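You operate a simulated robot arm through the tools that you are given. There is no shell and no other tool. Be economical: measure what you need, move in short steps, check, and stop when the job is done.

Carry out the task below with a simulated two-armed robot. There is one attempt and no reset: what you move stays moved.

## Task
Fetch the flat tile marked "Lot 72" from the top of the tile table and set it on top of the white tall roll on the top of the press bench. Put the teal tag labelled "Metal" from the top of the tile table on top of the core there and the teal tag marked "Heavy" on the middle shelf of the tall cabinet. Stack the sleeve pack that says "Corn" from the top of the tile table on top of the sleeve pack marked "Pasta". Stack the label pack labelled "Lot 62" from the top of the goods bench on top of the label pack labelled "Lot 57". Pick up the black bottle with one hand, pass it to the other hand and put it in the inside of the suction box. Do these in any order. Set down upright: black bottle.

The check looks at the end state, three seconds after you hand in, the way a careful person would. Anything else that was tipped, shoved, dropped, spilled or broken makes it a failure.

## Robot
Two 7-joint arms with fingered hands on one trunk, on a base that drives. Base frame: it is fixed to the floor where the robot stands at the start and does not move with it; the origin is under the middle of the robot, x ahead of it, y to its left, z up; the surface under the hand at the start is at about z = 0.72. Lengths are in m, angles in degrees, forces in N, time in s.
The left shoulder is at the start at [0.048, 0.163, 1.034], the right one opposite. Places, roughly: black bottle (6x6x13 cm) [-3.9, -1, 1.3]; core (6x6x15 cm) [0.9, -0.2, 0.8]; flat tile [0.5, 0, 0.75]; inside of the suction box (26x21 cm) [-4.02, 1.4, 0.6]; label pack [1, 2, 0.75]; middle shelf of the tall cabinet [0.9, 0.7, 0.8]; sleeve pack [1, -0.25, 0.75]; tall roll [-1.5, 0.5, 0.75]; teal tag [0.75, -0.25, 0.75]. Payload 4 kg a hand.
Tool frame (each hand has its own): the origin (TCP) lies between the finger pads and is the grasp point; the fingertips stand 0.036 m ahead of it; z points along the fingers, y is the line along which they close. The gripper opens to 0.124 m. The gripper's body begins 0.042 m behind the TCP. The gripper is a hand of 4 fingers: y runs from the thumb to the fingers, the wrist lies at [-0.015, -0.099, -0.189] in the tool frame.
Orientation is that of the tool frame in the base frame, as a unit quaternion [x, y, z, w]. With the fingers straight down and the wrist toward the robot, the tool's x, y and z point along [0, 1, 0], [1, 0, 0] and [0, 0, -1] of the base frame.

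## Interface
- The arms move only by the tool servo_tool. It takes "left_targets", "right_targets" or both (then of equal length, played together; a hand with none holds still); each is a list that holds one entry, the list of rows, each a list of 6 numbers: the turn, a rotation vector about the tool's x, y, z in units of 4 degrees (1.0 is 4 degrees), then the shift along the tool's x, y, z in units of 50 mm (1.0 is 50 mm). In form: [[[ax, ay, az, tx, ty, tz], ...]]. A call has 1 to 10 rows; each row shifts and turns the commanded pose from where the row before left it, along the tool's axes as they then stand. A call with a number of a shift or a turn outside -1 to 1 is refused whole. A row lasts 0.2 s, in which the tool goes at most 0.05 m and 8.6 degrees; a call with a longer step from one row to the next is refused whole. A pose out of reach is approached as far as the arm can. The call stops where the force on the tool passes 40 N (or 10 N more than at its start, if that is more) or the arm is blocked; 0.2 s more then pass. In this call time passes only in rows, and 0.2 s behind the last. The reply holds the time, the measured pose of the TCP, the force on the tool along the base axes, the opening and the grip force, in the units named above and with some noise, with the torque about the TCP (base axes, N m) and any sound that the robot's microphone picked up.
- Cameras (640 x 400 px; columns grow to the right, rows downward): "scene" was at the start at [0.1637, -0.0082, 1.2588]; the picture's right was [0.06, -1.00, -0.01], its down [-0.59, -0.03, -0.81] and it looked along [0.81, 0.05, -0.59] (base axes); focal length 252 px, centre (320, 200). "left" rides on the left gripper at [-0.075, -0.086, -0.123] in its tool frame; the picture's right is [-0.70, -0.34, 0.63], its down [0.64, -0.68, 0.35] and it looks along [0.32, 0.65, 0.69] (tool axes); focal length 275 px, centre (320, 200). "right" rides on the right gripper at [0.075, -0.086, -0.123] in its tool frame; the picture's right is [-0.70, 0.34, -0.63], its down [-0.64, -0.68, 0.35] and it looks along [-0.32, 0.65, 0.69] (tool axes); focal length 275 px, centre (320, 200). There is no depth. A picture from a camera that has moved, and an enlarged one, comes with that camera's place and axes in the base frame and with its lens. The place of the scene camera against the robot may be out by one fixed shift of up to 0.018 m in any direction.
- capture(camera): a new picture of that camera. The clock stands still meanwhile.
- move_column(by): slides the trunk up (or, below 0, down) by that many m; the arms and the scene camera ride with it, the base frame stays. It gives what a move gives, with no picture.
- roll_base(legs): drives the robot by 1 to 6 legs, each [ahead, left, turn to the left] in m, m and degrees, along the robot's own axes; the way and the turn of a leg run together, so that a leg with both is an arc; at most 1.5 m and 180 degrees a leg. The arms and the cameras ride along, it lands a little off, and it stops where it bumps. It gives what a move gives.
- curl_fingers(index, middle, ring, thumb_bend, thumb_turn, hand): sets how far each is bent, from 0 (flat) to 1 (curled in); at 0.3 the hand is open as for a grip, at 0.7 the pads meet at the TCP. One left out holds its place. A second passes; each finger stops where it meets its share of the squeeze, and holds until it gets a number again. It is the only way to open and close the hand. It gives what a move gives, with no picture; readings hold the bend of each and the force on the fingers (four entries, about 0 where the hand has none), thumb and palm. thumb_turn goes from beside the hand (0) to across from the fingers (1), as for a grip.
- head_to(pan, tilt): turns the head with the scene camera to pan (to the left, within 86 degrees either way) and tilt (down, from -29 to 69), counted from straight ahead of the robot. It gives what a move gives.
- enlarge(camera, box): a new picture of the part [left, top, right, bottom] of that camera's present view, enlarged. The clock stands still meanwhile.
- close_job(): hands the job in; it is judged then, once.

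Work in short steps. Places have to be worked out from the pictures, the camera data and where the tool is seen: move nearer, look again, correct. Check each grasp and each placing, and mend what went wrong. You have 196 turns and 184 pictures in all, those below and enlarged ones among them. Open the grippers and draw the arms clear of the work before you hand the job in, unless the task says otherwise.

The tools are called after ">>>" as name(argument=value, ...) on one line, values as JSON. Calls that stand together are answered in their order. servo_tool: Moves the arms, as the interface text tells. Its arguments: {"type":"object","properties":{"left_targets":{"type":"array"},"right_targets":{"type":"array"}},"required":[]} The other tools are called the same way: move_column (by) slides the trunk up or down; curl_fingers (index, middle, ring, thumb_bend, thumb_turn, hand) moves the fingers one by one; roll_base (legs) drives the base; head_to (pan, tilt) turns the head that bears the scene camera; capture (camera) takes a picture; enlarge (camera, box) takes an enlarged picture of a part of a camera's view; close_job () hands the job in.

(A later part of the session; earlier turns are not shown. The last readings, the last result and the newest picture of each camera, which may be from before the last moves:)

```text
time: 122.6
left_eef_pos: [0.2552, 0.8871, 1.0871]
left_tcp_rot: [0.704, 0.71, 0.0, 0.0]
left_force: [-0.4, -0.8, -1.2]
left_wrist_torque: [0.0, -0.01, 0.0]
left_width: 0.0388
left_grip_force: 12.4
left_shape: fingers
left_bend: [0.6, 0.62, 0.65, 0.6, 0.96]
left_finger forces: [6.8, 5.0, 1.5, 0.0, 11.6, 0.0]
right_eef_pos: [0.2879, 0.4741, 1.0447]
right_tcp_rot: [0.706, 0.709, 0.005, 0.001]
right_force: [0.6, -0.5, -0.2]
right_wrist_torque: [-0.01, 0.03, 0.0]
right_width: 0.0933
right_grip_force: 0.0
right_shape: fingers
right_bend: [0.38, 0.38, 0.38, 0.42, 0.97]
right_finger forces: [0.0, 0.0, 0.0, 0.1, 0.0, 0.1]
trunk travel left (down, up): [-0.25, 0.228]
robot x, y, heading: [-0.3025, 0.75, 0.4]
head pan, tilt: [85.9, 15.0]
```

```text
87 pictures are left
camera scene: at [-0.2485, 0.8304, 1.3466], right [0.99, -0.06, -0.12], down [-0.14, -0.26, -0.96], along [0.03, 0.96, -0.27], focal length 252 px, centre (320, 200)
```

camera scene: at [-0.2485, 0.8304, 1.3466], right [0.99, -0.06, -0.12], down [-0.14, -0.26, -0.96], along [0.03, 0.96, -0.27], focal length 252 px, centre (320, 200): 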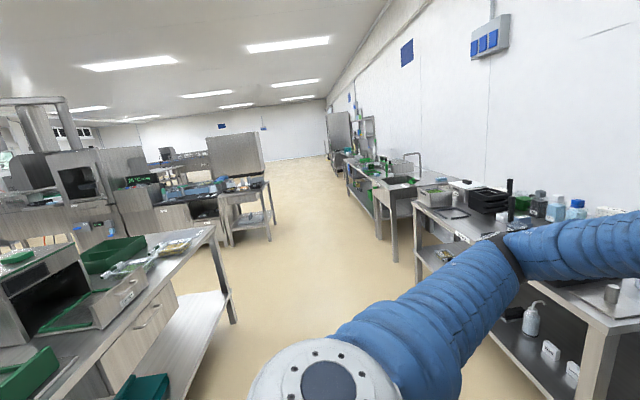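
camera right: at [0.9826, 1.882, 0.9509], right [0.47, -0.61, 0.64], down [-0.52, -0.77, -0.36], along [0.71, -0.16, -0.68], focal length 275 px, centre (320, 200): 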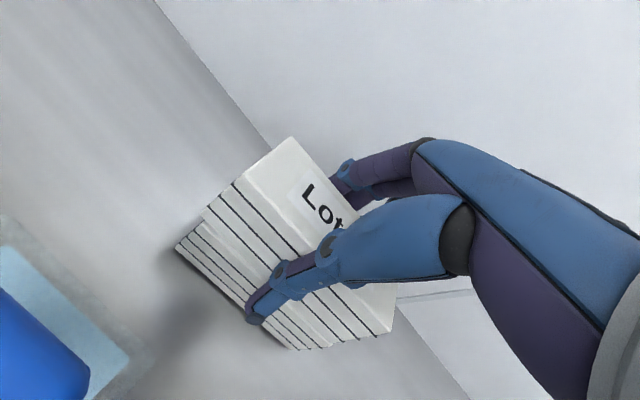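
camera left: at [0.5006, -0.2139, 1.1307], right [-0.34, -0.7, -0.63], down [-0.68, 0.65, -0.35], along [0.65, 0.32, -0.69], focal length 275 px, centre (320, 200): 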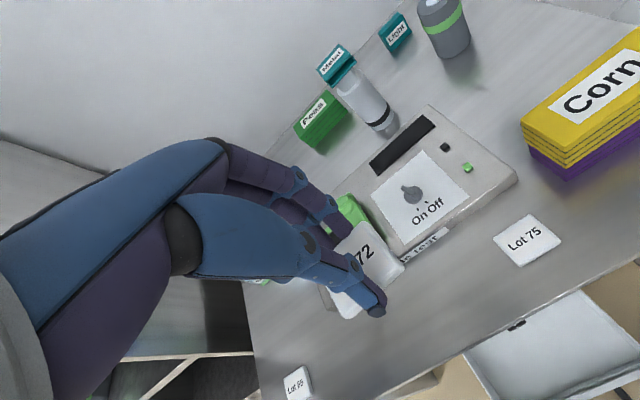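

The press bench lies behind (front edge x≈−1.0). I move a bit forward for room and turn left 90° in place.

>>> roll_base(legs=[[0.1, 0, 0], [0, 0, 95]])

>>> head_to(pan=75, tilt=20)

>>> capture(camera="scene")

```text
time: 127.8
left_eef_pos: [-0.3858, 1.2964, 1.0866]
left_tcp_rot: [-0.045, 0.999, 0.0, 0.0]
left_force: [0.2, 0.8, -0.4]
left_wrist_torque: [-0.01, -0.04, 0.01]
left_width: 0.0386
left_grip_force: 11.9
left_shape: fingers
left_bend: [0.6, 0.62, 0.65, 0.6, 0.96]
left_finger forces: [6.6, 4.9, 1.4, 0.0, 11.4, 0.0]
right_eef_pos: [0.0225, 1.3641, 1.0442]
right_tcp_rot: [-0.044, 0.999, 0.003, -0.002]
right_force: [0.4, -0.6, 0.5]
right_wrist_torque: [0.02, -0.01, 0.01]
right_width: 0.0932
right_grip_force: 0.1
right_shape: fingers
right_bend: [0.38, 0.38, 0.38, 0.42, 0.97]
right_finger forces: [0.0, 0.2, 0.1, 0.0, 0.0, 0.0]
trunk travel left (down, up): [-0.25, 0.228]
robot x, y, heading: [-0.2068, 0.7524, 95.1]
head pan, tilt: [85.9, 15.0]
```

```text
time: 128.5
left_eef_pos: [-0.3852, 1.2967, 1.0861]
left_tcp_rot: [-0.045, 0.999, 0.0, 0.0]
left_force: [-0.6, -0.4, -0.6]
left_wrist_torque: [-0.01, 0.01, 0.02]
left_width: 0.0386
left_grip_force: 11.8
left_shape: fingers
left_bend: [0.6, 0.62, 0.65, 0.6, 0.96]
left_finger forces: [6.6, 5.0, 1.4, 0.2, 11.4, 0.0]
right_eef_pos: [0.0241, 1.3632, 1.045]
right_tcp_rot: [-0.044, 0.999, 0.004, -0.002]
right_force: [-0.1, -0.6, -0.1]
right_wrist_torque: [0.01, -0.01, -0.02]
right_width: 0.0931
right_grip_force: 0.0
right_shape: fingers
right_bend: [0.38, 0.38, 0.38, 0.42, 0.97]
right_finger forces: [0.1, 0.0, 0.0, 0.0, 0.0, 0.1]
trunk travel left (down, up): [-0.25, 0.228]
robot x, y, heading: [-0.2051, 0.752, 95.3]
head pan, tilt: [75.0, 20.0]
```

```text
86 pictures are left
camera scene: at [-0.2996, 0.801, 1.3364], right [0.17, 0.98, -0.12], down [0.35, -0.17, -0.92], along [-0.92, 0.11, -0.37], focal length 252 px, centre (320, 200)
```

scene: 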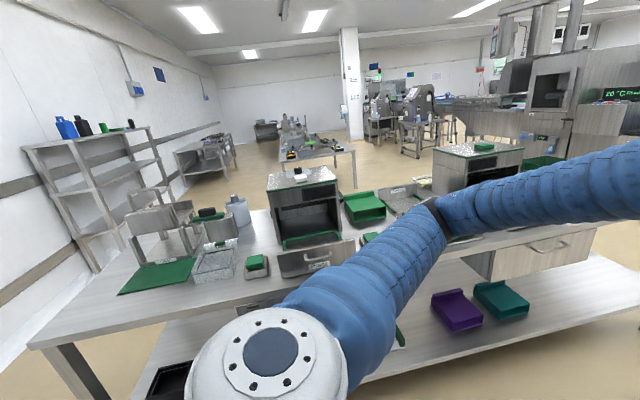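

The press bench is in view; far off I also see the rack with the black bottle. I turn a further 85° to face the bench.

>>> roll_base(legs=[[0, 0, 84.5]])

>>> head_to(pan=0, tilt=22)

>>> capture(camera="scene")

```text
time: 132.5
left_eef_pos: [-0.7644, 0.6206, 1.0875]
left_tcp_rot: [-0.707, 0.707, 0.0, 0.0]
left_force: [0.1, 0.4, -0.4]
left_wrist_torque: [-0.04, 0.0, -0.03]
left_width: 0.0383
left_grip_force: 12.1
left_shape: fingers
left_bend: [0.6, 0.62, 0.65, 0.61, 0.96]
left_finger forces: [6.4, 4.9, 1.3, 0.0, 11.2, 0.0]
right_eef_pos: [-0.7926, 1.0339, 1.0443]
right_tcp_rot: [-0.705, 0.71, 0.002, -0.005]
right_force: [0.2, 0.0, -0.1]
right_wrist_torque: [0.01, 0.0, 0.0]
right_width: 0.0933
right_grip_force: 0.0
right_shape: fingers
right_bend: [0.38, 0.38, 0.38, 0.42, 0.97]
right_finger forces: [0.0, 0.0, 0.0, 0.0, 0.1, 0.1]
trunk travel left (down, up): [-0.25, 0.228]
robot x, y, heading: [-0.2007, 0.7521, 179.8]
head pan, tilt: [75.0, 20.0]
```

```text
time: 134.0
left_eef_pos: [-0.764, 0.6201, 1.0875]
left_tcp_rot: [-0.707, 0.707, 0.0, 0.0]
left_force: [0.9, 0.6, 0.1]
left_wrist_torque: [0.01, 0.02, -0.01]
left_width: 0.0386
left_grip_force: 11.8
left_shape: fingers
left_bend: [0.6, 0.62, 0.65, 0.61, 0.96]
left_finger forces: [6.5, 4.8, 1.3, 0.0, 11.2, 0.1]
right_eef_pos: [-0.792, 1.0354, 1.0444]
right_tcp_rot: [-0.705, 0.71, 0.001, -0.004]
right_force: [0.5, -0.5, -0.2]
right_wrist_torque: [-0.01, -0.02, -0.03]
right_width: 0.0931
right_grip_force: 0.1
right_shape: fingers
right_bend: [0.38, 0.38, 0.38, 0.42, 0.97]
right_finger forces: [0.0, 0.0, 0.1, 0.1, 0.0, 0.0]
trunk travel left (down, up): [-0.25, 0.228]
robot x, y, heading: [-0.2068, 0.7512, 179.8]
head pan, tilt: [0.0, 22.0]
```

```text
85 pictures are left
camera scene: at [-0.3431, 0.738, 1.3245], right [0.0, 1.0, 0.0], down [0.49, 0.0, -0.87], along [-0.87, 0.0, -0.49], focal length 252 px, centre (320, 200)
```

scene: 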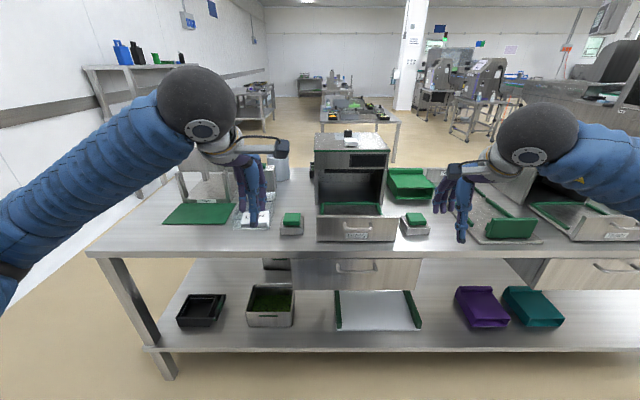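

I enlarge to search for white rolls.

>>> enlarge(camera="scene", box=[150, 110, 450, 250])

>>> capture(camera="left")

```text
2.13 times, centred on (300, 180) of scene
camera zoom: at [-0.3431, 0.738, 1.3245], right [0.0, 1.0, 0.0], down [0.49, 0.0, -0.87], along [-0.87, 0.0, -0.49], focal length 537 px, centre (363, 243)
```

zoom: 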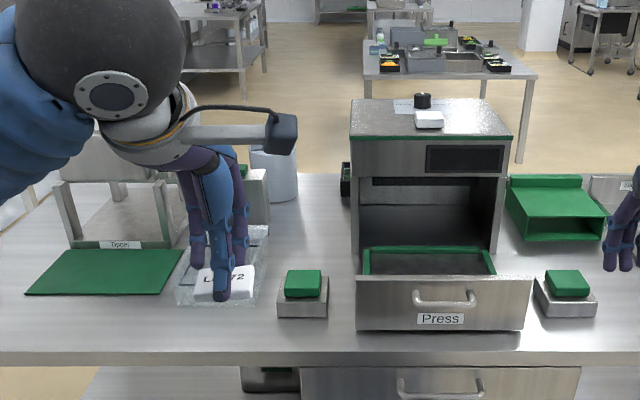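

```text
83 pictures are left
camera left: at [-0.6779, 0.6963, 1.21], right [0.34, 0.7, -0.63], down [0.68, -0.65, -0.35], along [-0.65, -0.31, -0.69], focal length 275 px, centre (320, 200)
```

left: 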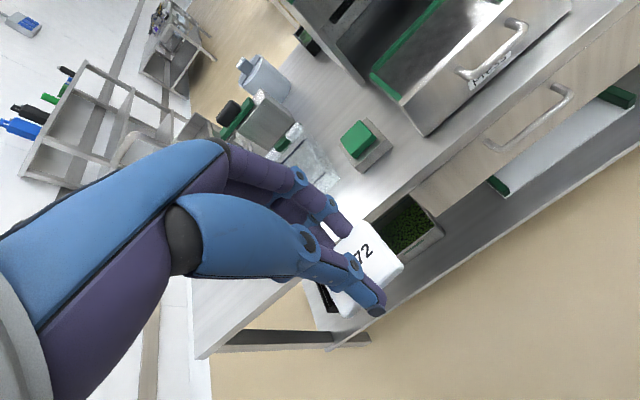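

The white roll (cylinder with square cap, like the core) is hidden behind the left wrist at ≈ (−1.65, 0.52). I raise the left hand and move it aside to see it.

>>> servo_tool(left_targets=[[[0, 0, 0, 0.9, 0, -0.3], [0, 0, 0, 0.9, 0, -0.3], [0, 0, 0, 0.9, 0, -0.3], [0, 0, 0, 0.9, 0, -0.3]]])

>>> enlarge(camera="scene", box=[140, 120, 320, 250])

```text
time: 135.0
left_eef_pos: [-0.7649, 0.4405, 1.1463]
left_tcp_rot: [-0.706, 0.708, 0.0, 0.0]
left_force: [0.1, 0.2, -0.8]
left_wrist_torque: [0.0, -0.04, -0.02]
left_width: 0.038
left_grip_force: 12.0
left_shape: fingers
left_bend: [0.6, 0.62, 0.66, 0.61, 0.96]
left_finger forces: [6.8, 5.6, 0.0, 0.0, 10.9, 0.0]
right_eef_pos: [-0.7909, 1.0358, 1.0449]
right_tcp_rot: [-0.705, 0.709, 0.002, -0.004]
right_force: [-0.7, -0.6, -1.1]
right_wrist_torque: [0.02, 0.03, -0.02]
right_width: 0.0931
right_grip_force: 0.1
right_shape: fingers
right_bend: [0.38, 0.38, 0.38, 0.42, 0.97]
right_finger forces: [0.1, 0.1, 0.0, 0.0, 0.1, 0.0]
trunk travel left (down, up): [-0.25, 0.228]
robot x, y, heading: [-0.2047, 0.7518, 179.8]
head pan, tilt: [0.0, 22.0]
```

```text
3.08 times, centred on (230, 185) of scene
camera zoom: at [-0.3424, 0.7376, 1.3247], right [0.0, 1.0, 0.0], down [0.49, 0.0, -0.87], along [-0.87, 0.0, -0.49], focal length 774 px, centre (597, 246)
```

zoom: 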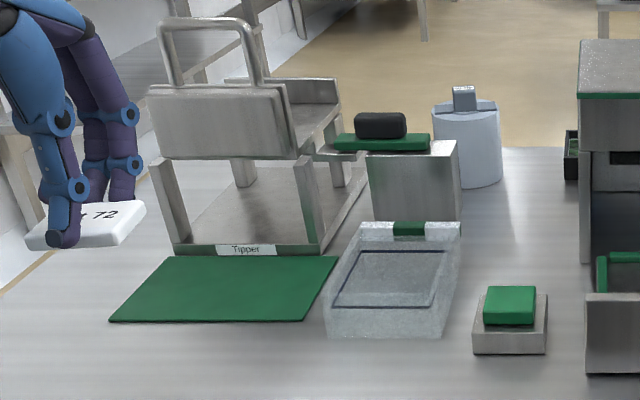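

The roll stands at ≈ (−1.67, 0.49), top ≈ 0.89, with a ~4 cm cap. I move the right hand clear, tighten the tile grip slightly, and drive ahead 0.31 m.

>>> servo_tool(left_targets=[[[0, 0, 0, -0.5, 0, -0.5], [0, 0, 0, -0.5, 0, -0.5], [0, 0, 0, 0, 0, 0]]], right_targets=[[[0, 0, 0, -0.9, 0, -0.4], [0, 0, 0, -0.9, 0, -0.4], [0, 0, 0, -0.9, 0, -0.4]]])

>>> roll_base(legs=[[0.31, 0, 0.2]])

>>> capture(camera="scene")

>>> capture(camera="left")

```text
time: 135.8
left_eef_pos: [-0.7642, 0.4902, 1.1974]
left_tcp_rot: [-0.707, 0.708, -0.001, 0.001]
left_force: [0.5, -0.5, -0.8]
left_wrist_torque: [0.04, 0.04, -0.03]
left_width: 0.0383
left_grip_force: 12.1
left_shape: fingers
left_bend: [0.6, 0.62, 0.66, 0.61, 0.96]
left_finger forces: [6.8, 5.6, 0.0, 0.0, 10.9, 0.0]
right_eef_pos: [-0.7883, 1.1692, 1.1066]
right_tcp_rot: [-0.705, 0.71, 0.001, -0.005]
right_force: [-0.2, -0.1, -0.1]
right_wrist_torque: [0.0, 0.04, -0.01]
right_width: 0.093
right_grip_force: 0.0
right_shape: fingers
right_bend: [0.38, 0.38, 0.38, 0.42, 0.97]
right_finger forces: [0.0, 0.0, 0.0, 0.0, 0.0, 0.1]
trunk travel left (down, up): [-0.25, 0.228]
robot x, y, heading: [-0.2011, 0.7497, 179.8]
head pan, tilt: [0.0, 22.0]
```

```text
time: 137.9
left_eef_pos: [-1.0759, 0.4896, 1.1969]
left_tcp_rot: [-0.706, 0.708, -0.001, 0.0]
left_force: [0.3, -0.1, -0.6]
left_wrist_torque: [0.01, -0.08, 0.01]
left_width: 0.0382
left_grip_force: 11.7
left_shape: fingers
left_bend: [0.6, 0.62, 0.66, 0.61, 0.96]
left_finger forces: [6.8, 5.5, 0.0, 0.0, 11.0, 0.0]
right_eef_pos: [-1.1011, 1.1694, 1.1041]
right_tcp_rot: [-0.705, 0.709, 0.001, -0.004]
right_force: [-0.5, -0.3, -0.3]
right_wrist_torque: [0.02, -0.04, 0.04]
right_width: 0.093
right_grip_force: 0.0
right_shape: fingers
right_bend: [0.38, 0.38, 0.38, 0.42, 0.97]
right_finger forces: [0.0, 0.0, 0.0, 0.0, 0.0, 0.1]
trunk travel left (down, up): [-0.25, 0.228]
robot x, y, heading: [-0.5123, 0.7535, 179.7]
head pan, tilt: [0.0, 22.0]
```

```text
81 pictures are left
camera scene: at [-0.6554, 0.7384, 1.3243], right [0.0, 1.0, 0.0], down [0.49, 0.0, -0.87], along [-0.87, 0.0, -0.49], focal length 252 px, centre (320, 200)
```

scene: 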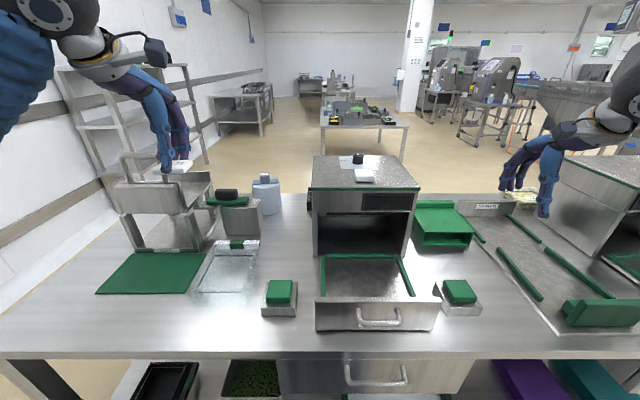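

```text
80 pictures are left
camera left: at [-0.9905, 0.5654, 1.3195], right [0.34, 0.7, -0.63], down [0.68, -0.65, -0.34], along [-0.65, -0.31, -0.69], focal length 275 px, centre (320, 200)
```

left: 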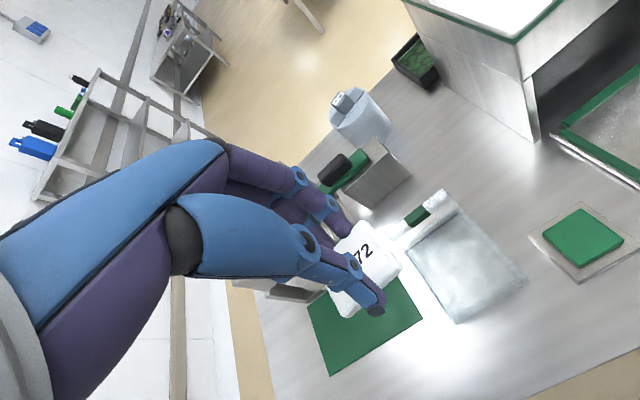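

The roll is clearly seen by the left camera; I enlarge it in both views.

>>> enlarge(camera="left", box=[300, 70, 440, 180])

>>> enlarge(camera="scene", box=[230, 150, 310, 230])

```text
3.64 times, centred on (370, 125) of left
camera zoom: at [-0.9905, 0.5654, 1.3195], right [0.34, 0.7, -0.63], down [0.68, -0.65, -0.34], along [-0.65, -0.31, -0.69], focal length 1001 px, centre (138, 473)
```

zoom: 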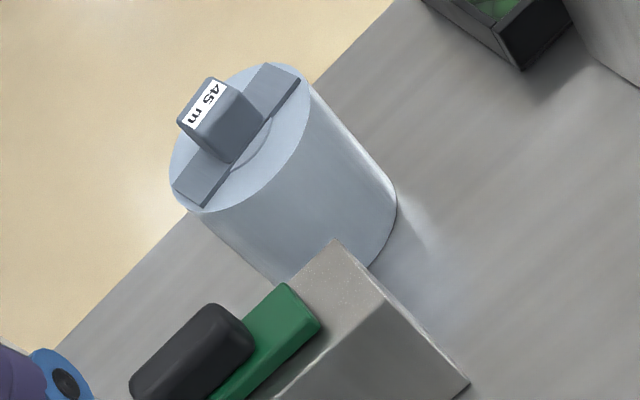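

```text
5.00 times, centred on (270, 190) of scene
camera zoom: at [-0.6554, 0.7384, 1.3243], right [0.0, 1.0, 0.0], down [0.49, 0.0, -0.87], along [-0.87, 0.0, -0.49], focal length 1258 px, centre (570, 250)
```

zoom: 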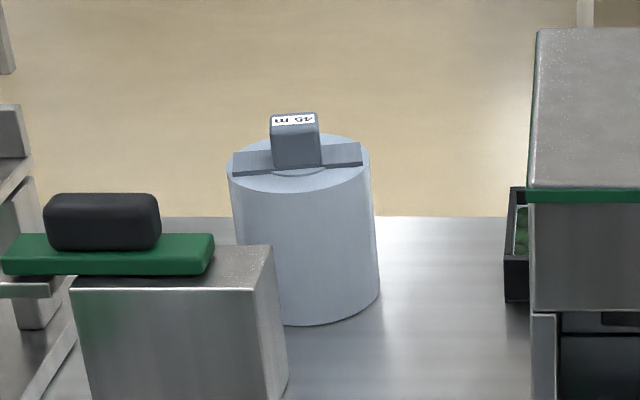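

The "45 m" roll has a ~4.5 cm square knob as its top. Scene and wrist views disagree a bit, so I extend the left hand and triangulate with its camera.

>>> servo_tool(left_targets=[[[0, 0, 0, 0, 0.95, 0], [0, 0, 0, 0, 0.95, 0], [0, 0, 0, 0, 0.95, 0], [0, 0, 0, 0, 0.95, 0], [0, 0, 0, 0, 0.95, 0]]])

>>> capture(camera="left")

```text
time: 139.1
left_eef_pos: [-1.3133, 0.4904, 1.1956]
left_tcp_rot: [-0.707, 0.708, 0.0, 0.001]
left_force: [-0.2, 0.9, -0.7]
left_wrist_torque: [0.0, 0.0, 0.02]
left_width: 0.0382
left_grip_force: 12.0
left_shape: fingers
left_bend: [0.6, 0.62, 0.66, 0.61, 0.96]
left_finger forces: [6.9, 5.6, 0.0, 0.0, 10.9, 0.0]
right_eef_pos: [-1.1014, 1.1691, 1.1037]
right_tcp_rot: [-0.705, 0.709, 0.001, -0.003]
right_force: [-0.7, 0.1, -0.4]
right_wrist_torque: [-0.01, 0.0, 0.02]
right_width: 0.0929
right_grip_force: 0.0
right_shape: fingers
right_bend: [0.38, 0.38, 0.38, 0.42, 0.97]
right_finger forces: [0.0, 0.0, 0.0, 0.1, 0.0, 0.0]
trunk travel left (down, up): [-0.25, 0.228]
robot x, y, heading: [-0.5123, 0.7547, 179.9]
head pan, tilt: [0.0, 22.0]
```

```text
77 pictures are left
camera left: at [-1.2274, 0.5652, 1.3181], right [0.34, 0.7, -0.63], down [0.68, -0.65, -0.34], along [-0.65, -0.32, -0.69], focal length 275 px, centre (320, 200)
```

left: 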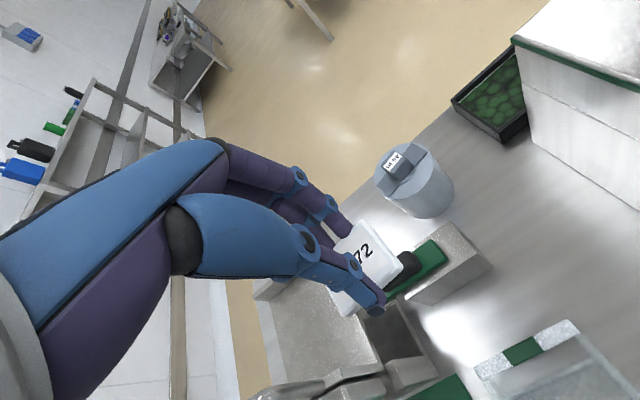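

Triangulated knob top: ≈ (−1.528, 0.549, 0.945). I move the tile above it at z≈1.06.

>>> servo_tool(left_targets=[[[0, 0, 0, -0.195, 0.715, 0.2], [0, 0, 0, -0.195, 0.715, 0.3], [0, 0, 0, -0.195, 0.715, 0.5], [0, 0, 0, -0.195, 0.715, 0.5], [0, 0, 0, -0.195, 0.715, 0.5], [0, 0, 0, -0.195, 0.715, 0.5]]])

>>> capture(camera="left")

>>> enlarge(camera="scene", box=[220, 120, 320, 220])

```text
time: 140.5
left_eef_pos: [-1.5278, 0.5506, 1.0696]
left_tcp_rot: [0.707, -0.707, 0.001, 0.0]
left_force: [-1.0, 0.6, -0.1]
left_wrist_torque: [0.01, -0.03, 0.01]
left_width: 0.0381
left_grip_force: 11.2
left_shape: fingers
left_bend: [0.6, 0.62, 0.66, 0.61, 0.96]
left_finger forces: [6.7, 5.6, 0.0, 0.0, 10.9, 0.0]
right_eef_pos: [-1.1009, 1.1698, 1.1038]
right_tcp_rot: [-0.705, 0.709, 0.002, -0.004]
right_force: [-0.5, -0.4, 0.2]
right_wrist_torque: [-0.02, -0.02, 0.02]
right_width: 0.0932
right_grip_force: 0.1
right_shape: fingers
right_bend: [0.38, 0.38, 0.38, 0.42, 0.97]
right_finger forces: [0.0, 0.1, 0.1, 0.0, 0.1, 0.0]
trunk travel left (down, up): [-0.25, 0.228]
robot x, y, heading: [-0.5146, 0.7524, 180.3]
head pan, tilt: [0.0, 22.0]
```

```text
76 pictures are left
camera left: at [-1.4427, 0.6253, 1.1921], right [0.34, 0.7, -0.63], down [0.68, -0.65, -0.34], along [-0.65, -0.32, -0.69], focal length 275 px, centre (320, 200)
```

left: 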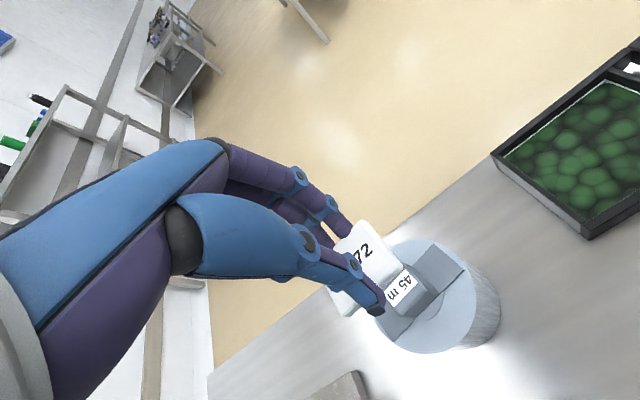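

```text
4.00 times, centred on (270, 170) of scene
camera zoom: at [-0.6551, 0.7391, 1.3243], right [0.0, 1.0, 0.0], down [0.49, 0.0, -0.87], along [-0.87, 0.0, -0.49], focal length 1006 px, centre (520, 320)
```

zoom: 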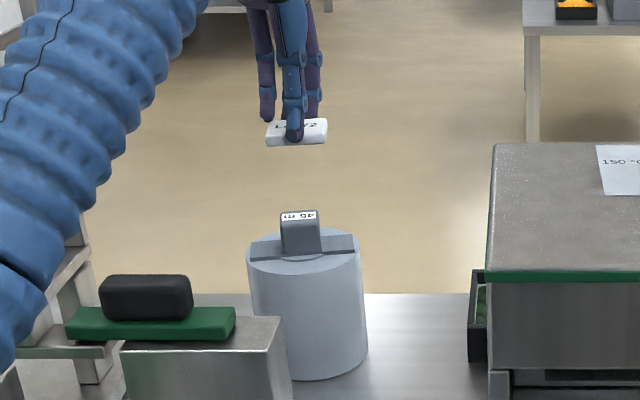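

Knob at ≈ (−1.527, 0.546). I shift 5 mm and lower to 1.0.

>>> servo_tool(left_targets=[[[0, 0, 0, 0.1, 0, 0.5], [0, 0, 0, 0, 0, 0.5], [0, 0, 0, 0, 0, 0.3]]])

>>> capture(camera="left")

>>> enlarge(camera="scene", box=[260, 140, 320, 200])

```text
time: 141.3
left_eef_pos: [-1.53, 0.5442, 1.0048]
left_tcp_rot: [-0.706, 0.708, 0.0, 0.0]
left_force: [-0.6, -0.6, 0.0]
left_wrist_torque: [-0.02, 0.02, -0.01]
left_width: 0.0382
left_grip_force: 11.7
left_shape: fingers
left_bend: [0.6, 0.62, 0.66, 0.61, 0.96]
left_finger forces: [6.8, 5.6, 0.0, 0.1, 10.9, 0.0]
right_eef_pos: [-1.1008, 1.1695, 1.1061]
right_tcp_rot: [-0.706, 0.708, 0.001, -0.004]
right_force: [-0.4, 0.2, 0.2]
right_wrist_torque: [-0.04, -0.02, 0.02]
right_width: 0.0931
right_grip_force: 0.0
right_shape: fingers
right_bend: [0.38, 0.38, 0.38, 0.42, 0.97]
right_finger forces: [0.0, 0.0, 0.0, 0.0, 0.0, 0.0]
trunk travel left (down, up): [-0.25, 0.228]
robot x, y, heading: [-0.5139, 0.7536, 179.8]
head pan, tilt: [0.0, 22.0]
```

```text
74 pictures are left
camera left: at [-1.4436, 0.6198, 1.1274], right [0.34, 0.7, -0.63], down [0.68, -0.65, -0.34], along [-0.65, -0.31, -0.69], focal length 275 px, centre (320, 200)
```

left: 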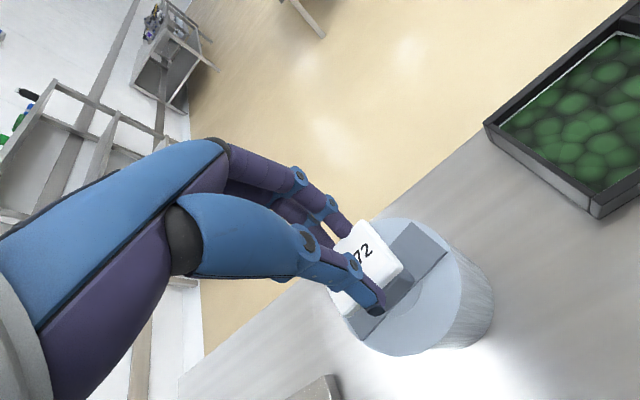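

```text
6.67 times, centred on (290, 170) of scene
camera zoom: at [-0.6547, 0.7385, 1.3244], right [0.0, 1.0, 0.0], down [0.49, 0.0, -0.87], along [-0.87, 0.0, -0.49], focal length 1678 px, centre (520, 400)
```

zoom: 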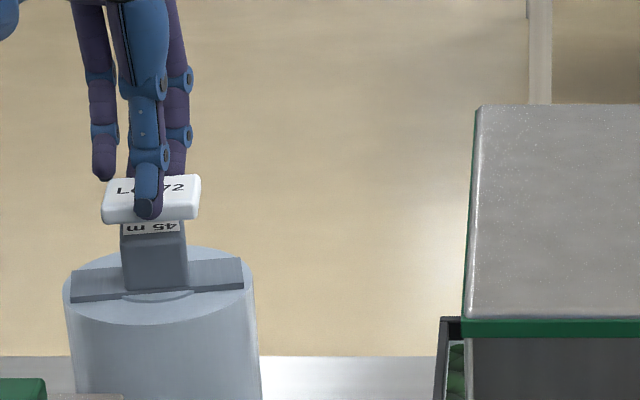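

Tile is centred over the knob. I lower in 3 mm steps until contact.

>>> servo_tool(left_targets=[[[0, 0, 0, 0, 0, 0.08], [0, 0, 0, 0, 0, 0.06], [0, 0, 0, 0, 0, 0.06], [0, 0, 0, 0, 0, 0.05]]])

>>> enlarge(camera="scene", box=[260, 140, 320, 200])

```text
time: 142.3
left_eef_pos: [-1.5279, 0.5444, 0.9931]
left_tcp_rot: [-0.706, 0.708, 0.0, 0.001]
left_force: [0.1, -0.5, -0.2]
left_wrist_torque: [-0.01, 0.0, -0.01]
left_width: 0.0381
left_grip_force: 11.4
left_shape: fingers
left_bend: [0.6, 0.62, 0.66, 0.61, 0.96]
left_finger forces: [6.8, 5.5, 0.0, 0.1, 10.9, 0.0]
right_eef_pos: [-1.1019, 1.1686, 1.1073]
right_tcp_rot: [-0.705, 0.709, 0.002, -0.004]
right_force: [-0.4, 0.2, 0.3]
right_wrist_torque: [0.0, 0.05, -0.01]
right_width: 0.0931
right_grip_force: 0.1
right_shape: fingers
right_bend: [0.38, 0.38, 0.38, 0.42, 0.97]
right_finger forces: [0.1, 0.0, 0.0, 0.0, 0.1, 0.0]
trunk travel left (down, up): [-0.25, 0.228]
robot x, y, heading: [-0.5101, 0.7508, 179.9]
head pan, tilt: [0.0, 22.0]
```

```text
6.67 times, centred on (290, 170) of scene
camera zoom: at [-0.6542, 0.7386, 1.3245], right [0.0, 1.0, 0.0], down [0.49, 0.0, -0.87], along [-0.87, 0.0, -0.49], focal length 1678 px, centre (520, 400)
```

zoom: 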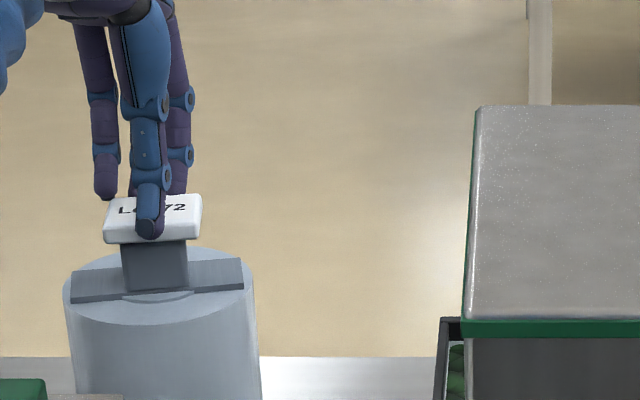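

Almost touching; continue lowering gently.

>>> servo_tool(left_targets=[[[0, 0, 0, 0, 0, 0.04], [0, 0, 0, 0, 0, 0.04], [0, 0, 0, 0, 0, 0.04]]])

>>> enlarge(camera="scene", box=[260, 140, 320, 200])

```text
time: 143.1
left_eef_pos: [-1.5264, 0.5451, 0.9924]
left_tcp_rot: [-0.706, 0.708, 0.002, -0.002]
left_force: [-4.0, -1.2, 16.4]
left_wrist_torque: [-0.2, 0.1, -0.03]
left_width: 0.0385
left_grip_force: 18.6
left_shape: fingers
left_bend: [0.6, 0.62, 0.65, 0.61, 0.96]
left_finger forces: [7.9, 6.6, 7.2, 0.1, 14.7, 0.1]
right_eef_pos: [-1.1008, 1.1701, 1.1067]
right_tcp_rot: [-0.705, 0.71, 0.001, -0.003]
right_force: [0.4, 0.3, -0.3]
right_wrist_torque: [0.01, 0.0, 0.01]
right_width: 0.0931
right_grip_force: 0.1
right_shape: fingers
right_bend: [0.38, 0.38, 0.38, 0.42, 0.97]
right_finger forces: [0.2, 0.0, 0.0, 0.0, 0.0, 0.0]
trunk travel left (down, up): [-0.25, 0.228]
robot x, y, heading: [-0.5201, 0.7505, 179.9]
head pan, tilt: [0.0, 22.0]
```

```text
6.67 times, centred on (290, 170) of scene
camera zoom: at [-0.6529, 0.7387, 1.325], right [0.0, 1.0, 0.0], down [0.49, 0.0, -0.87], along [-0.87, 0.0, -0.49], focal length 1678 px, centre (520, 400)
```

zoom: 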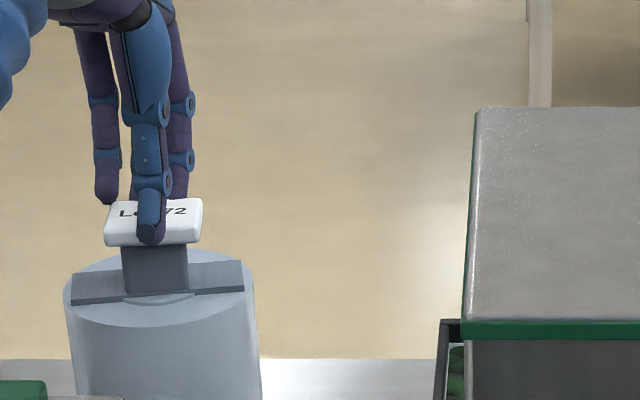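

Contact. The tile seems ~8 mm toward me, so I lift slightly, shift 5 mm back and set down again.

>>> servo_tool(left_targets=[[[0, 0, 0, 0, 0, -0.18], [0, 0, 0, 0, 0.12, 0], [0, 0, 0, 0, 0, 0.08], [0, 0, 0, 0, 0, 0.06]]])

>>> enlarge(camera="scene", box=[260, 140, 320, 200])

>>> enlarge(camera="left", box=[300, 190, 480, 370])

```text
time: 144.1
left_eef_pos: [-1.5327, 0.5446, 0.992]
left_tcp_rot: [0.707, -0.707, -0.001, 0.0]
left_force: [-1.7, -1.9, 10.6]
left_wrist_torque: [-0.11, -0.01, -0.01]
left_width: 0.0381
left_grip_force: 15.7
left_shape: fingers
left_bend: [0.6, 0.62, 0.66, 0.61, 0.96]
left_finger forces: [7.3, 6.1, 4.2, 0.0, 14.0, 0.1]
right_eef_pos: [-1.1004, 1.1691, 1.1059]
right_tcp_rot: [-0.705, 0.709, 0.002, -0.004]
right_force: [-0.1, -0.1, -0.5]
right_wrist_torque: [0.02, -0.04, 0.0]
right_width: 0.0931
right_grip_force: 0.0
right_shape: fingers
right_bend: [0.38, 0.38, 0.38, 0.42, 0.97]
right_finger forces: [0.0, 0.0, 0.0, 0.1, 0.1, 0.0]
trunk travel left (down, up): [-0.25, 0.228]
robot x, y, heading: [-0.5152, 0.7526, 179.7]
head pan, tilt: [0.0, 22.0]
```

```text
6.67 times, centred on (290, 170) of scene
camera zoom: at [-0.6533, 0.7386, 1.3248], right [0.0, 1.0, 0.0], down [0.49, 0.0, -0.87], along [-0.87, 0.0, -0.49], focal length 1678 px, centre (520, 400)
```

zoom: 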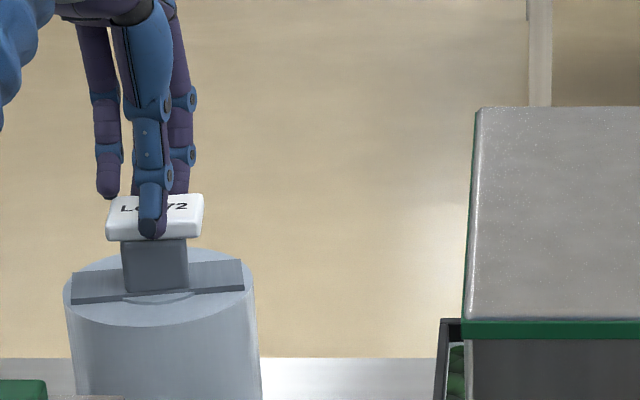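

```text
2.22 times, centred on (390, 280) of left
camera zoom: at [-1.4469, 0.6197, 1.1152], right [0.34, 0.7, -0.63], down [0.68, -0.65, -0.35], along [-0.65, -0.31, -0.69], focal length 612 px, centre (164, 22)
```

zoom: 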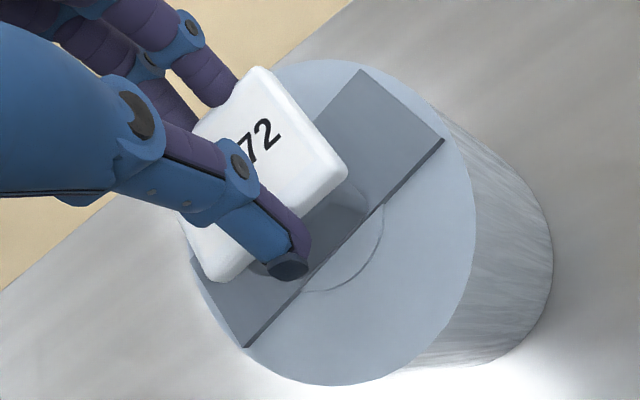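

Good placement; contact 10 N. I open the left hand gently.

>>> curl_fingers(hand="left", index=0.55, middle=0.55, ring=0.55, thumb_bend=0.55)

>>> enlarge(camera="scene", box=[260, 140, 320, 200])

>>> enlarge(camera="left", box=[300, 190, 480, 370])

```text
time: 145.1
left_eef_pos: [-1.5329, 0.5432, 0.9892]
left_tcp_rot: [-0.706, 0.708, 0.0, 0.0]
left_force: [0.4, -0.5, -0.2]
left_wrist_torque: [0.0, 0.0, 0.0]
left_width: 0.0471
left_grip_force: 0.2
left_shape: fingers
left_bend: [0.55, 0.55, 0.55, 0.55, 0.97]
left_finger forces: [0.0, 0.0, 0.1, 0.1, 0.0, 0.0]
right_eef_pos: [-1.1012, 1.1697, 1.106]
right_tcp_rot: [-0.705, 0.709, 0.002, -0.004]
right_force: [-0.7, 0.1, 0.5]
right_wrist_torque: [0.0, -0.01, 0.01]
right_width: 0.0932
right_grip_force: 0.0
right_shape: fingers
right_bend: [0.38, 0.38, 0.38, 0.42, 0.97]
right_finger forces: [0.0, 0.0, 0.0, 0.0, 0.0, 0.0]
trunk travel left (down, up): [-0.25, 0.228]
robot x, y, heading: [-0.5164, 0.7503, 179.7]
head pan, tilt: [0.0, 22.0]
```

```text
6.67 times, centred on (290, 170) of scene
camera zoom: at [-0.6541, 0.7386, 1.3245], right [0.0, 1.0, 0.0], down [0.49, 0.0, -0.87], along [-0.87, 0.0, -0.49], focal length 1678 px, centre (520, 400)
```

zoom: 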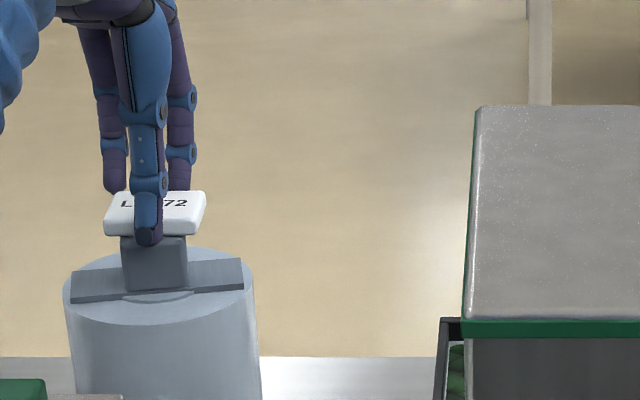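

```text
2.22 times, centred on (390, 280) of left
camera zoom: at [-1.4476, 0.6199, 1.1132], right [0.34, 0.7, -0.63], down [0.68, -0.65, -0.35], along [-0.65, -0.31, -0.69], focal length 612 px, centre (164, 22)
```

zoom: 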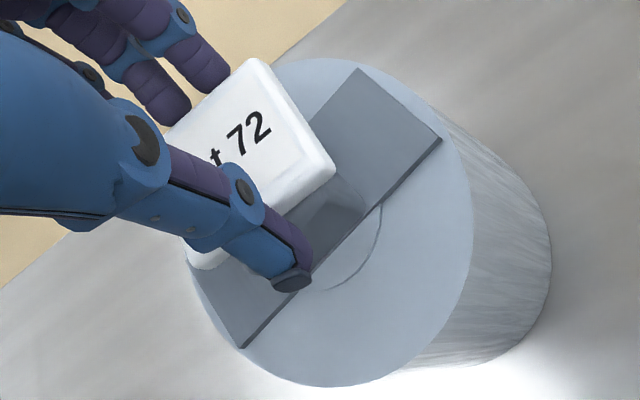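

The tile rests flat on the knob. I open fully and rise straight up.

>>> curl_fingers(hand="left", index=0.42, middle=0.42, ring=0.42, thumb_bend=0.45)

>>> servo_tool(left_targets=[[[0, 0, 0, 0, 0, -0.3], [0, 0, 0, 0, 0, -0.6], [0, 0, 0, 0, 0, -0.9], [0, 0, 0, 0, 0, -0.9], [0, 0, 0, 0, 0, -0.9]]])

>>> capture(camera="left")

>>> enlarge(camera="scene", box=[260, 140, 320, 200])

```text
time: 146.1
left_eef_pos: [-1.5329, 0.5446, 0.9906]
left_tcp_rot: [-0.707, 0.708, 0.0, -0.001]
left_force: [0.6, 0.6, -0.6]
left_wrist_torque: [0.01, -0.02, -0.01]
left_width: 0.0821
left_grip_force: 0.0
left_shape: fingers
left_bend: [0.42, 0.42, 0.42, 0.45, 0.97]
left_finger forces: [0.0, 0.0, 0.1, 0.1, 0.1, 0.1]
right_eef_pos: [-1.1001, 1.1696, 1.1061]
right_tcp_rot: [-0.705, 0.709, 0.002, -0.005]
right_force: [0.1, -1.1, 0.4]
right_wrist_torque: [0.01, 0.0, -0.02]
right_width: 0.0934
right_grip_force: 0.1
right_shape: fingers
right_bend: [0.38, 0.38, 0.38, 0.42, 0.97]
right_finger forces: [0.1, 0.0, 0.0, 0.0, 0.0, 0.0]
trunk travel left (down, up): [-0.25, 0.228]
robot x, y, heading: [-0.5122, 0.7544, 179.5]
head pan, tilt: [0.0, 22.0]
```

```text
time: 147.3
left_eef_pos: [-1.5349, 0.5455, 1.1733]
left_tcp_rot: [-0.707, 0.707, 0.0, 0.0]
left_force: [-0.5, 0.4, 0.3]
left_wrist_torque: [-0.02, 0.04, 0.05]
left_width: 0.0824
left_grip_force: 0.2
left_shape: fingers
left_bend: [0.42, 0.42, 0.42, 0.45, 0.97]
left_finger forces: [0.0, 0.1, 0.1, 0.1, 0.0, 0.1]
right_eef_pos: [-1.0993, 1.171, 1.1059]
right_tcp_rot: [-0.706, 0.709, 0.002, -0.004]
right_force: [-0.1, 0.2, 0.9]
right_wrist_torque: [-0.03, 0.04, 0.01]
right_width: 0.0932
right_grip_force: 0.1
right_shape: fingers
right_bend: [0.38, 0.38, 0.38, 0.42, 0.97]
right_finger forces: [0.1, 0.1, 0.1, 0.0, 0.0, 0.0]
trunk travel left (down, up): [-0.25, 0.228]
robot x, y, heading: [-0.512, 0.7502, 179.9]
head pan, tilt: [0.0, 22.0]
```

```text
66 pictures are left
camera left: at [-1.449, 0.6207, 1.2958], right [0.34, 0.7, -0.63], down [0.68, -0.65, -0.35], along [-0.65, -0.32, -0.69], focal length 275 px, centre (320, 200)
```

left: 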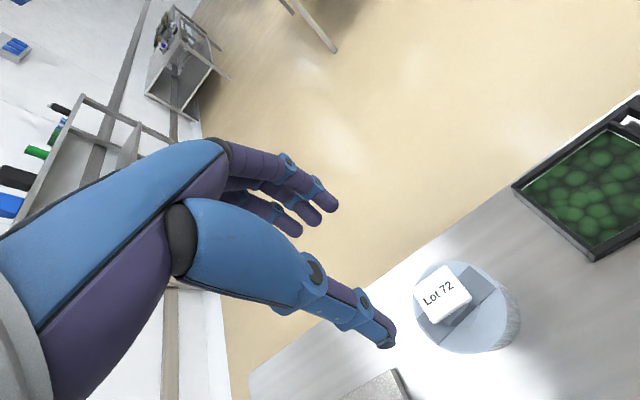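

```text
6.67 times, centred on (290, 170) of scene
camera zoom: at [-0.6529, 0.739, 1.3248], right [0.0, 1.0, 0.0], down [0.49, 0.0, -0.87], along [-0.87, 0.0, -0.49], focal length 1678 px, centre (520, 400)
```

zoom: 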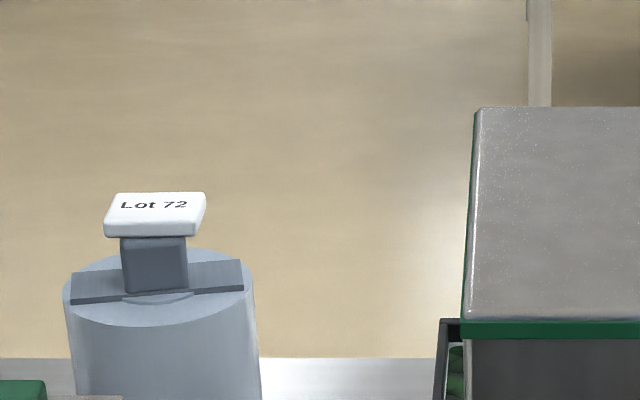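

Lot 72 sits on the roll. Now the black bottle: I retract the left hand, back off and look left along the wall.

>>> servo_tool(left_targets=[[[0, 0, 0, 0, -0.95, 0], [0, 0, 0, 0, -0.95, 0], [0, 0, 0, 0, -0.95, 0], [0, 0, 0, 0, -0.95, 0], [0, 0, 0, 0, -0.95, 0], [0, 0, 0, 0, -0.95, 0], [0, 0, 0, 0, -0.95, 0], [0, 0, 0, 0, -0.95, 0], [0, 0, 0, 0, -0.95, 0]]])

>>> roll_base(legs=[[-0.33, 0, 0], [0, 0.95, 0]])

>>> head_to(pan=0, tilt=20)

>>> capture(camera="scene")

```text
time: 149.3
left_eef_pos: [-1.1053, 0.5412, 1.1709]
left_tcp_rot: [-0.706, 0.708, 0.0, 0.0]
left_force: [0.2, -0.2, 0.5]
left_wrist_torque: [0.04, 0.01, 0.02]
left_width: 0.0823
left_grip_force: 0.1
left_shape: fingers
left_bend: [0.42, 0.42, 0.42, 0.45, 0.97]
left_finger forces: [0.0, 0.0, 0.0, 0.1, 0.0, 0.0]
right_eef_pos: [-1.0995, 1.1693, 1.1063]
right_tcp_rot: [-0.706, 0.708, 0.001, -0.004]
right_force: [0.3, 0.1, 0.4]
right_wrist_torque: [0.0, 0.02, 0.01]
right_width: 0.0934
right_grip_force: 0.0
right_shape: fingers
right_bend: [0.38, 0.38, 0.38, 0.42, 0.97]
right_finger forces: [0.1, 0.1, 0.0, 0.1, 0.0, 0.0]
trunk travel left (down, up): [-0.25, 0.228]
robot x, y, heading: [-0.5133, 0.7519, 180.1]
head pan, tilt: [0.0, 22.0]
```

```text
time: 156.1
left_eef_pos: [-0.7791, -0.4207, 1.1694]
left_tcp_rot: [-0.705, 0.709, 0.001, -0.001]
left_force: [0.2, -0.9, 0.4]
left_wrist_torque: [0.0, 0.04, -0.01]
left_width: 0.0825
left_grip_force: 0.2
left_shape: fingers
left_bend: [0.42, 0.42, 0.42, 0.45, 0.98]
left_finger forces: [0.0, 0.0, 0.1, 0.0, 0.0, 0.1]
right_eef_pos: [-0.7708, 0.2071, 1.1051]
right_tcp_rot: [-0.704, 0.71, 0.002, -0.005]
right_force: [0.1, 0.0, 1.1]
right_wrist_torque: [0.0, 0.01, -0.01]
right_width: 0.0932
right_grip_force: 0.1
right_shape: fingers
right_bend: [0.38, 0.38, 0.38, 0.42, 0.97]
right_finger forces: [0.0, 0.0, 0.0, 0.1, 0.0, 0.1]
trunk travel left (down, up): [-0.25, 0.228]
robot x, y, heading: [-0.1865, -0.2141, 179.7]
head pan, tilt: [0.0, 22.0]
```

```text
time: 156.7
left_eef_pos: [-0.7793, -0.4213, 1.1703]
left_tcp_rot: [-0.704, 0.71, -0.001, 0.0]
left_force: [0.1, 0.3, -0.3]
left_wrist_torque: [-0.01, 0.01, -0.04]
left_width: 0.0824
left_grip_force: 0.1
left_shape: fingers
left_bend: [0.42, 0.42, 0.42, 0.45, 0.97]
left_finger forces: [0.0, 0.0, 0.0, 0.0, 0.0, 0.0]
right_eef_pos: [-0.7704, 0.208, 1.106]
right_tcp_rot: [-0.703, 0.711, 0.002, -0.003]
right_force: [-0.1, -0.4, 0.2]
right_wrist_torque: [0.0, 0.05, -0.01]
right_width: 0.0931
right_grip_force: 0.1
right_shape: fingers
right_bend: [0.38, 0.38, 0.38, 0.42, 0.97]
right_finger forces: [0.0, 0.0, 0.0, 0.0, 0.0, 0.1]
trunk travel left (down, up): [-0.25, 0.228]
robot x, y, heading: [-0.1878, -0.2111, 179.4]
head pan, tilt: [0.0, 20.0]
```

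```text
64 pictures are left
camera scene: at [-0.327, -0.2252, 1.3277], right [0.01, 1.0, 0.0], down [0.46, 0.0, -0.89], along [-0.89, 0.01, -0.46], focal length 252 px, centre (320, 200)
```

scene: 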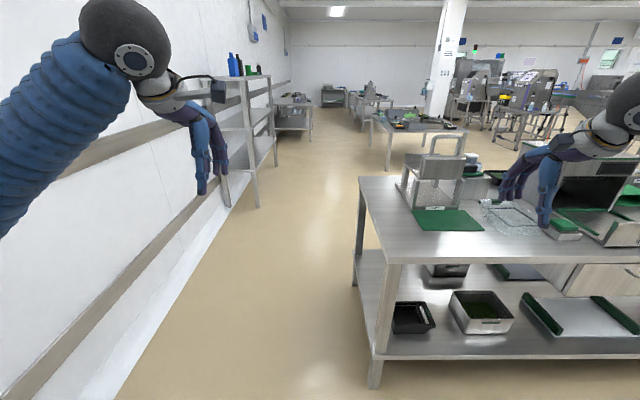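

The passage between wall (y≈−1.16) and bench (y≈0) leads to the rack (x −2.8…−4.1, top ≈1.25) with the bottle. I raise the trunk, tuck the right hand in, and drive down the passage.

>>> move_column(by=0.2)

>>> servo_tool(right_targets=[[[0, 0, 0, 0.9, 0, 0], [0, 0, 0, 0.9, 0, 0], [0, 0, 0, 0.9, 0, 0]]])

>>> roll_base(legs=[[0, 0.27, 0.4], [1.3, 0, 0]])

>>> capture(camera="scene")

```text
time: 158.9
left_eef_pos: [-0.7789, -0.4199, 1.3688]
left_tcp_rot: [-0.705, 0.71, 0.0, 0.0]
left_force: [0.3, 0.4, -0.7]
left_wrist_torque: [-0.05, 0.04, -0.04]
left_width: 0.0821
left_grip_force: 0.0
left_shape: fingers
left_bend: [0.42, 0.42, 0.42, 0.45, 0.98]
left_finger forces: [0.0, 0.0, 0.0, 0.0, 0.1, 0.0]
right_eef_pos: [-0.7703, 0.2077, 1.3048]
right_tcp_rot: [-0.703, 0.711, 0.001, -0.004]
right_force: [-0.1, -0.3, -0.5]
right_wrist_torque: [-0.03, 0.0, 0.05]
right_width: 0.0931
right_grip_force: 0.1
right_shape: fingers
right_bend: [0.38, 0.38, 0.38, 0.42, 0.97]
right_finger forces: [0.0, 0.1, 0.0, 0.1, 0.0, 0.1]
trunk travel left (down, up): [-0.45, 0.028]
robot x, y, heading: [-0.1886, -0.2123, 179.9]
head pan, tilt: [0.0, 20.0]
```

```text
time: 159.7
left_eef_pos: [-0.7805, -0.4216, 1.3699]
left_tcp_rot: [-0.704, 0.71, 0.0, 0.001]
left_force: [0.2, 0.3, -0.8]
left_wrist_torque: [0.02, -0.02, -0.01]
left_width: 0.082
left_grip_force: 0.0
left_shape: fingers
left_bend: [0.42, 0.42, 0.42, 0.45, 0.98]
left_finger forces: [0.1, 0.1, 0.0, 0.1, 0.0, 0.0]
right_eef_pos: [-0.7735, 0.0717, 1.3075]
right_tcp_rot: [-0.703, 0.712, 0.002, -0.002]
right_force: [0.5, 0.3, 0.2]
right_wrist_torque: [0.05, -0.01, -0.02]
right_width: 0.0935
right_grip_force: 0.1
right_shape: fingers
right_bend: [0.38, 0.38, 0.38, 0.42, 0.97]
right_finger forces: [0.1, 0.1, 0.1, 0.1, 0.0, 0.1]
trunk travel left (down, up): [-0.45, 0.028]
robot x, y, heading: [-0.1876, -0.2154, 179.7]
head pan, tilt: [0.0, 20.0]
```

```text
time: 167.9
left_eef_pos: [-2.1162, -0.6861, 1.3702]
left_tcp_rot: [-0.704, 0.71, 0.001, 0.0]
left_force: [0.7, -0.2, 0.3]
left_wrist_torque: [0.01, 0.02, 0.0]
left_width: 0.0823
left_grip_force: 0.0
left_shape: fingers
left_bend: [0.42, 0.42, 0.42, 0.45, 0.98]
left_finger forces: [0.0, 0.0, 0.0, 0.1, 0.0, 0.0]
right_eef_pos: [-2.1083, -0.1916, 1.3072]
right_tcp_rot: [-0.702, 0.712, 0.002, -0.004]
right_force: [0.6, -0.1, -0.8]
right_wrist_torque: [0.01, 0.02, -0.01]
right_width: 0.0931
right_grip_force: 0.0
right_shape: fingers
right_bend: [0.38, 0.38, 0.38, 0.42, 0.98]
right_finger forces: [0.0, 0.0, 0.0, 0.0, 0.0, 0.0]
trunk travel left (down, up): [-0.45, 0.028]
robot x, y, heading: [-1.5242, -0.4786, 179.6]
head pan, tilt: [0.0, 20.0]
```

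```text
63 pictures are left
camera scene: at [-1.6074, -0.4925, 1.5455], right [0.01, 1.0, 0.0], down [0.34, 0.0, -0.94], along [-0.94, 0.01, -0.34], focal length 252 px, centre (320, 200)
```

scene: 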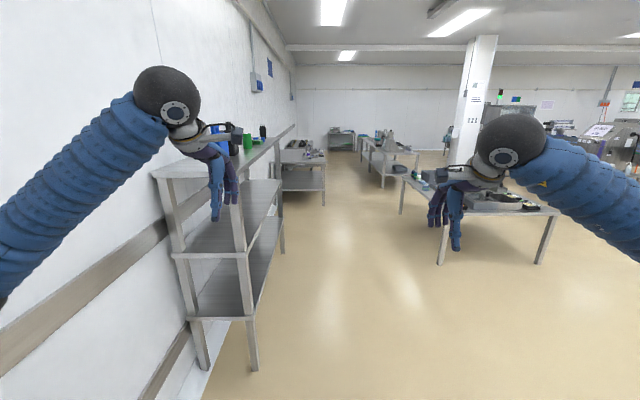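

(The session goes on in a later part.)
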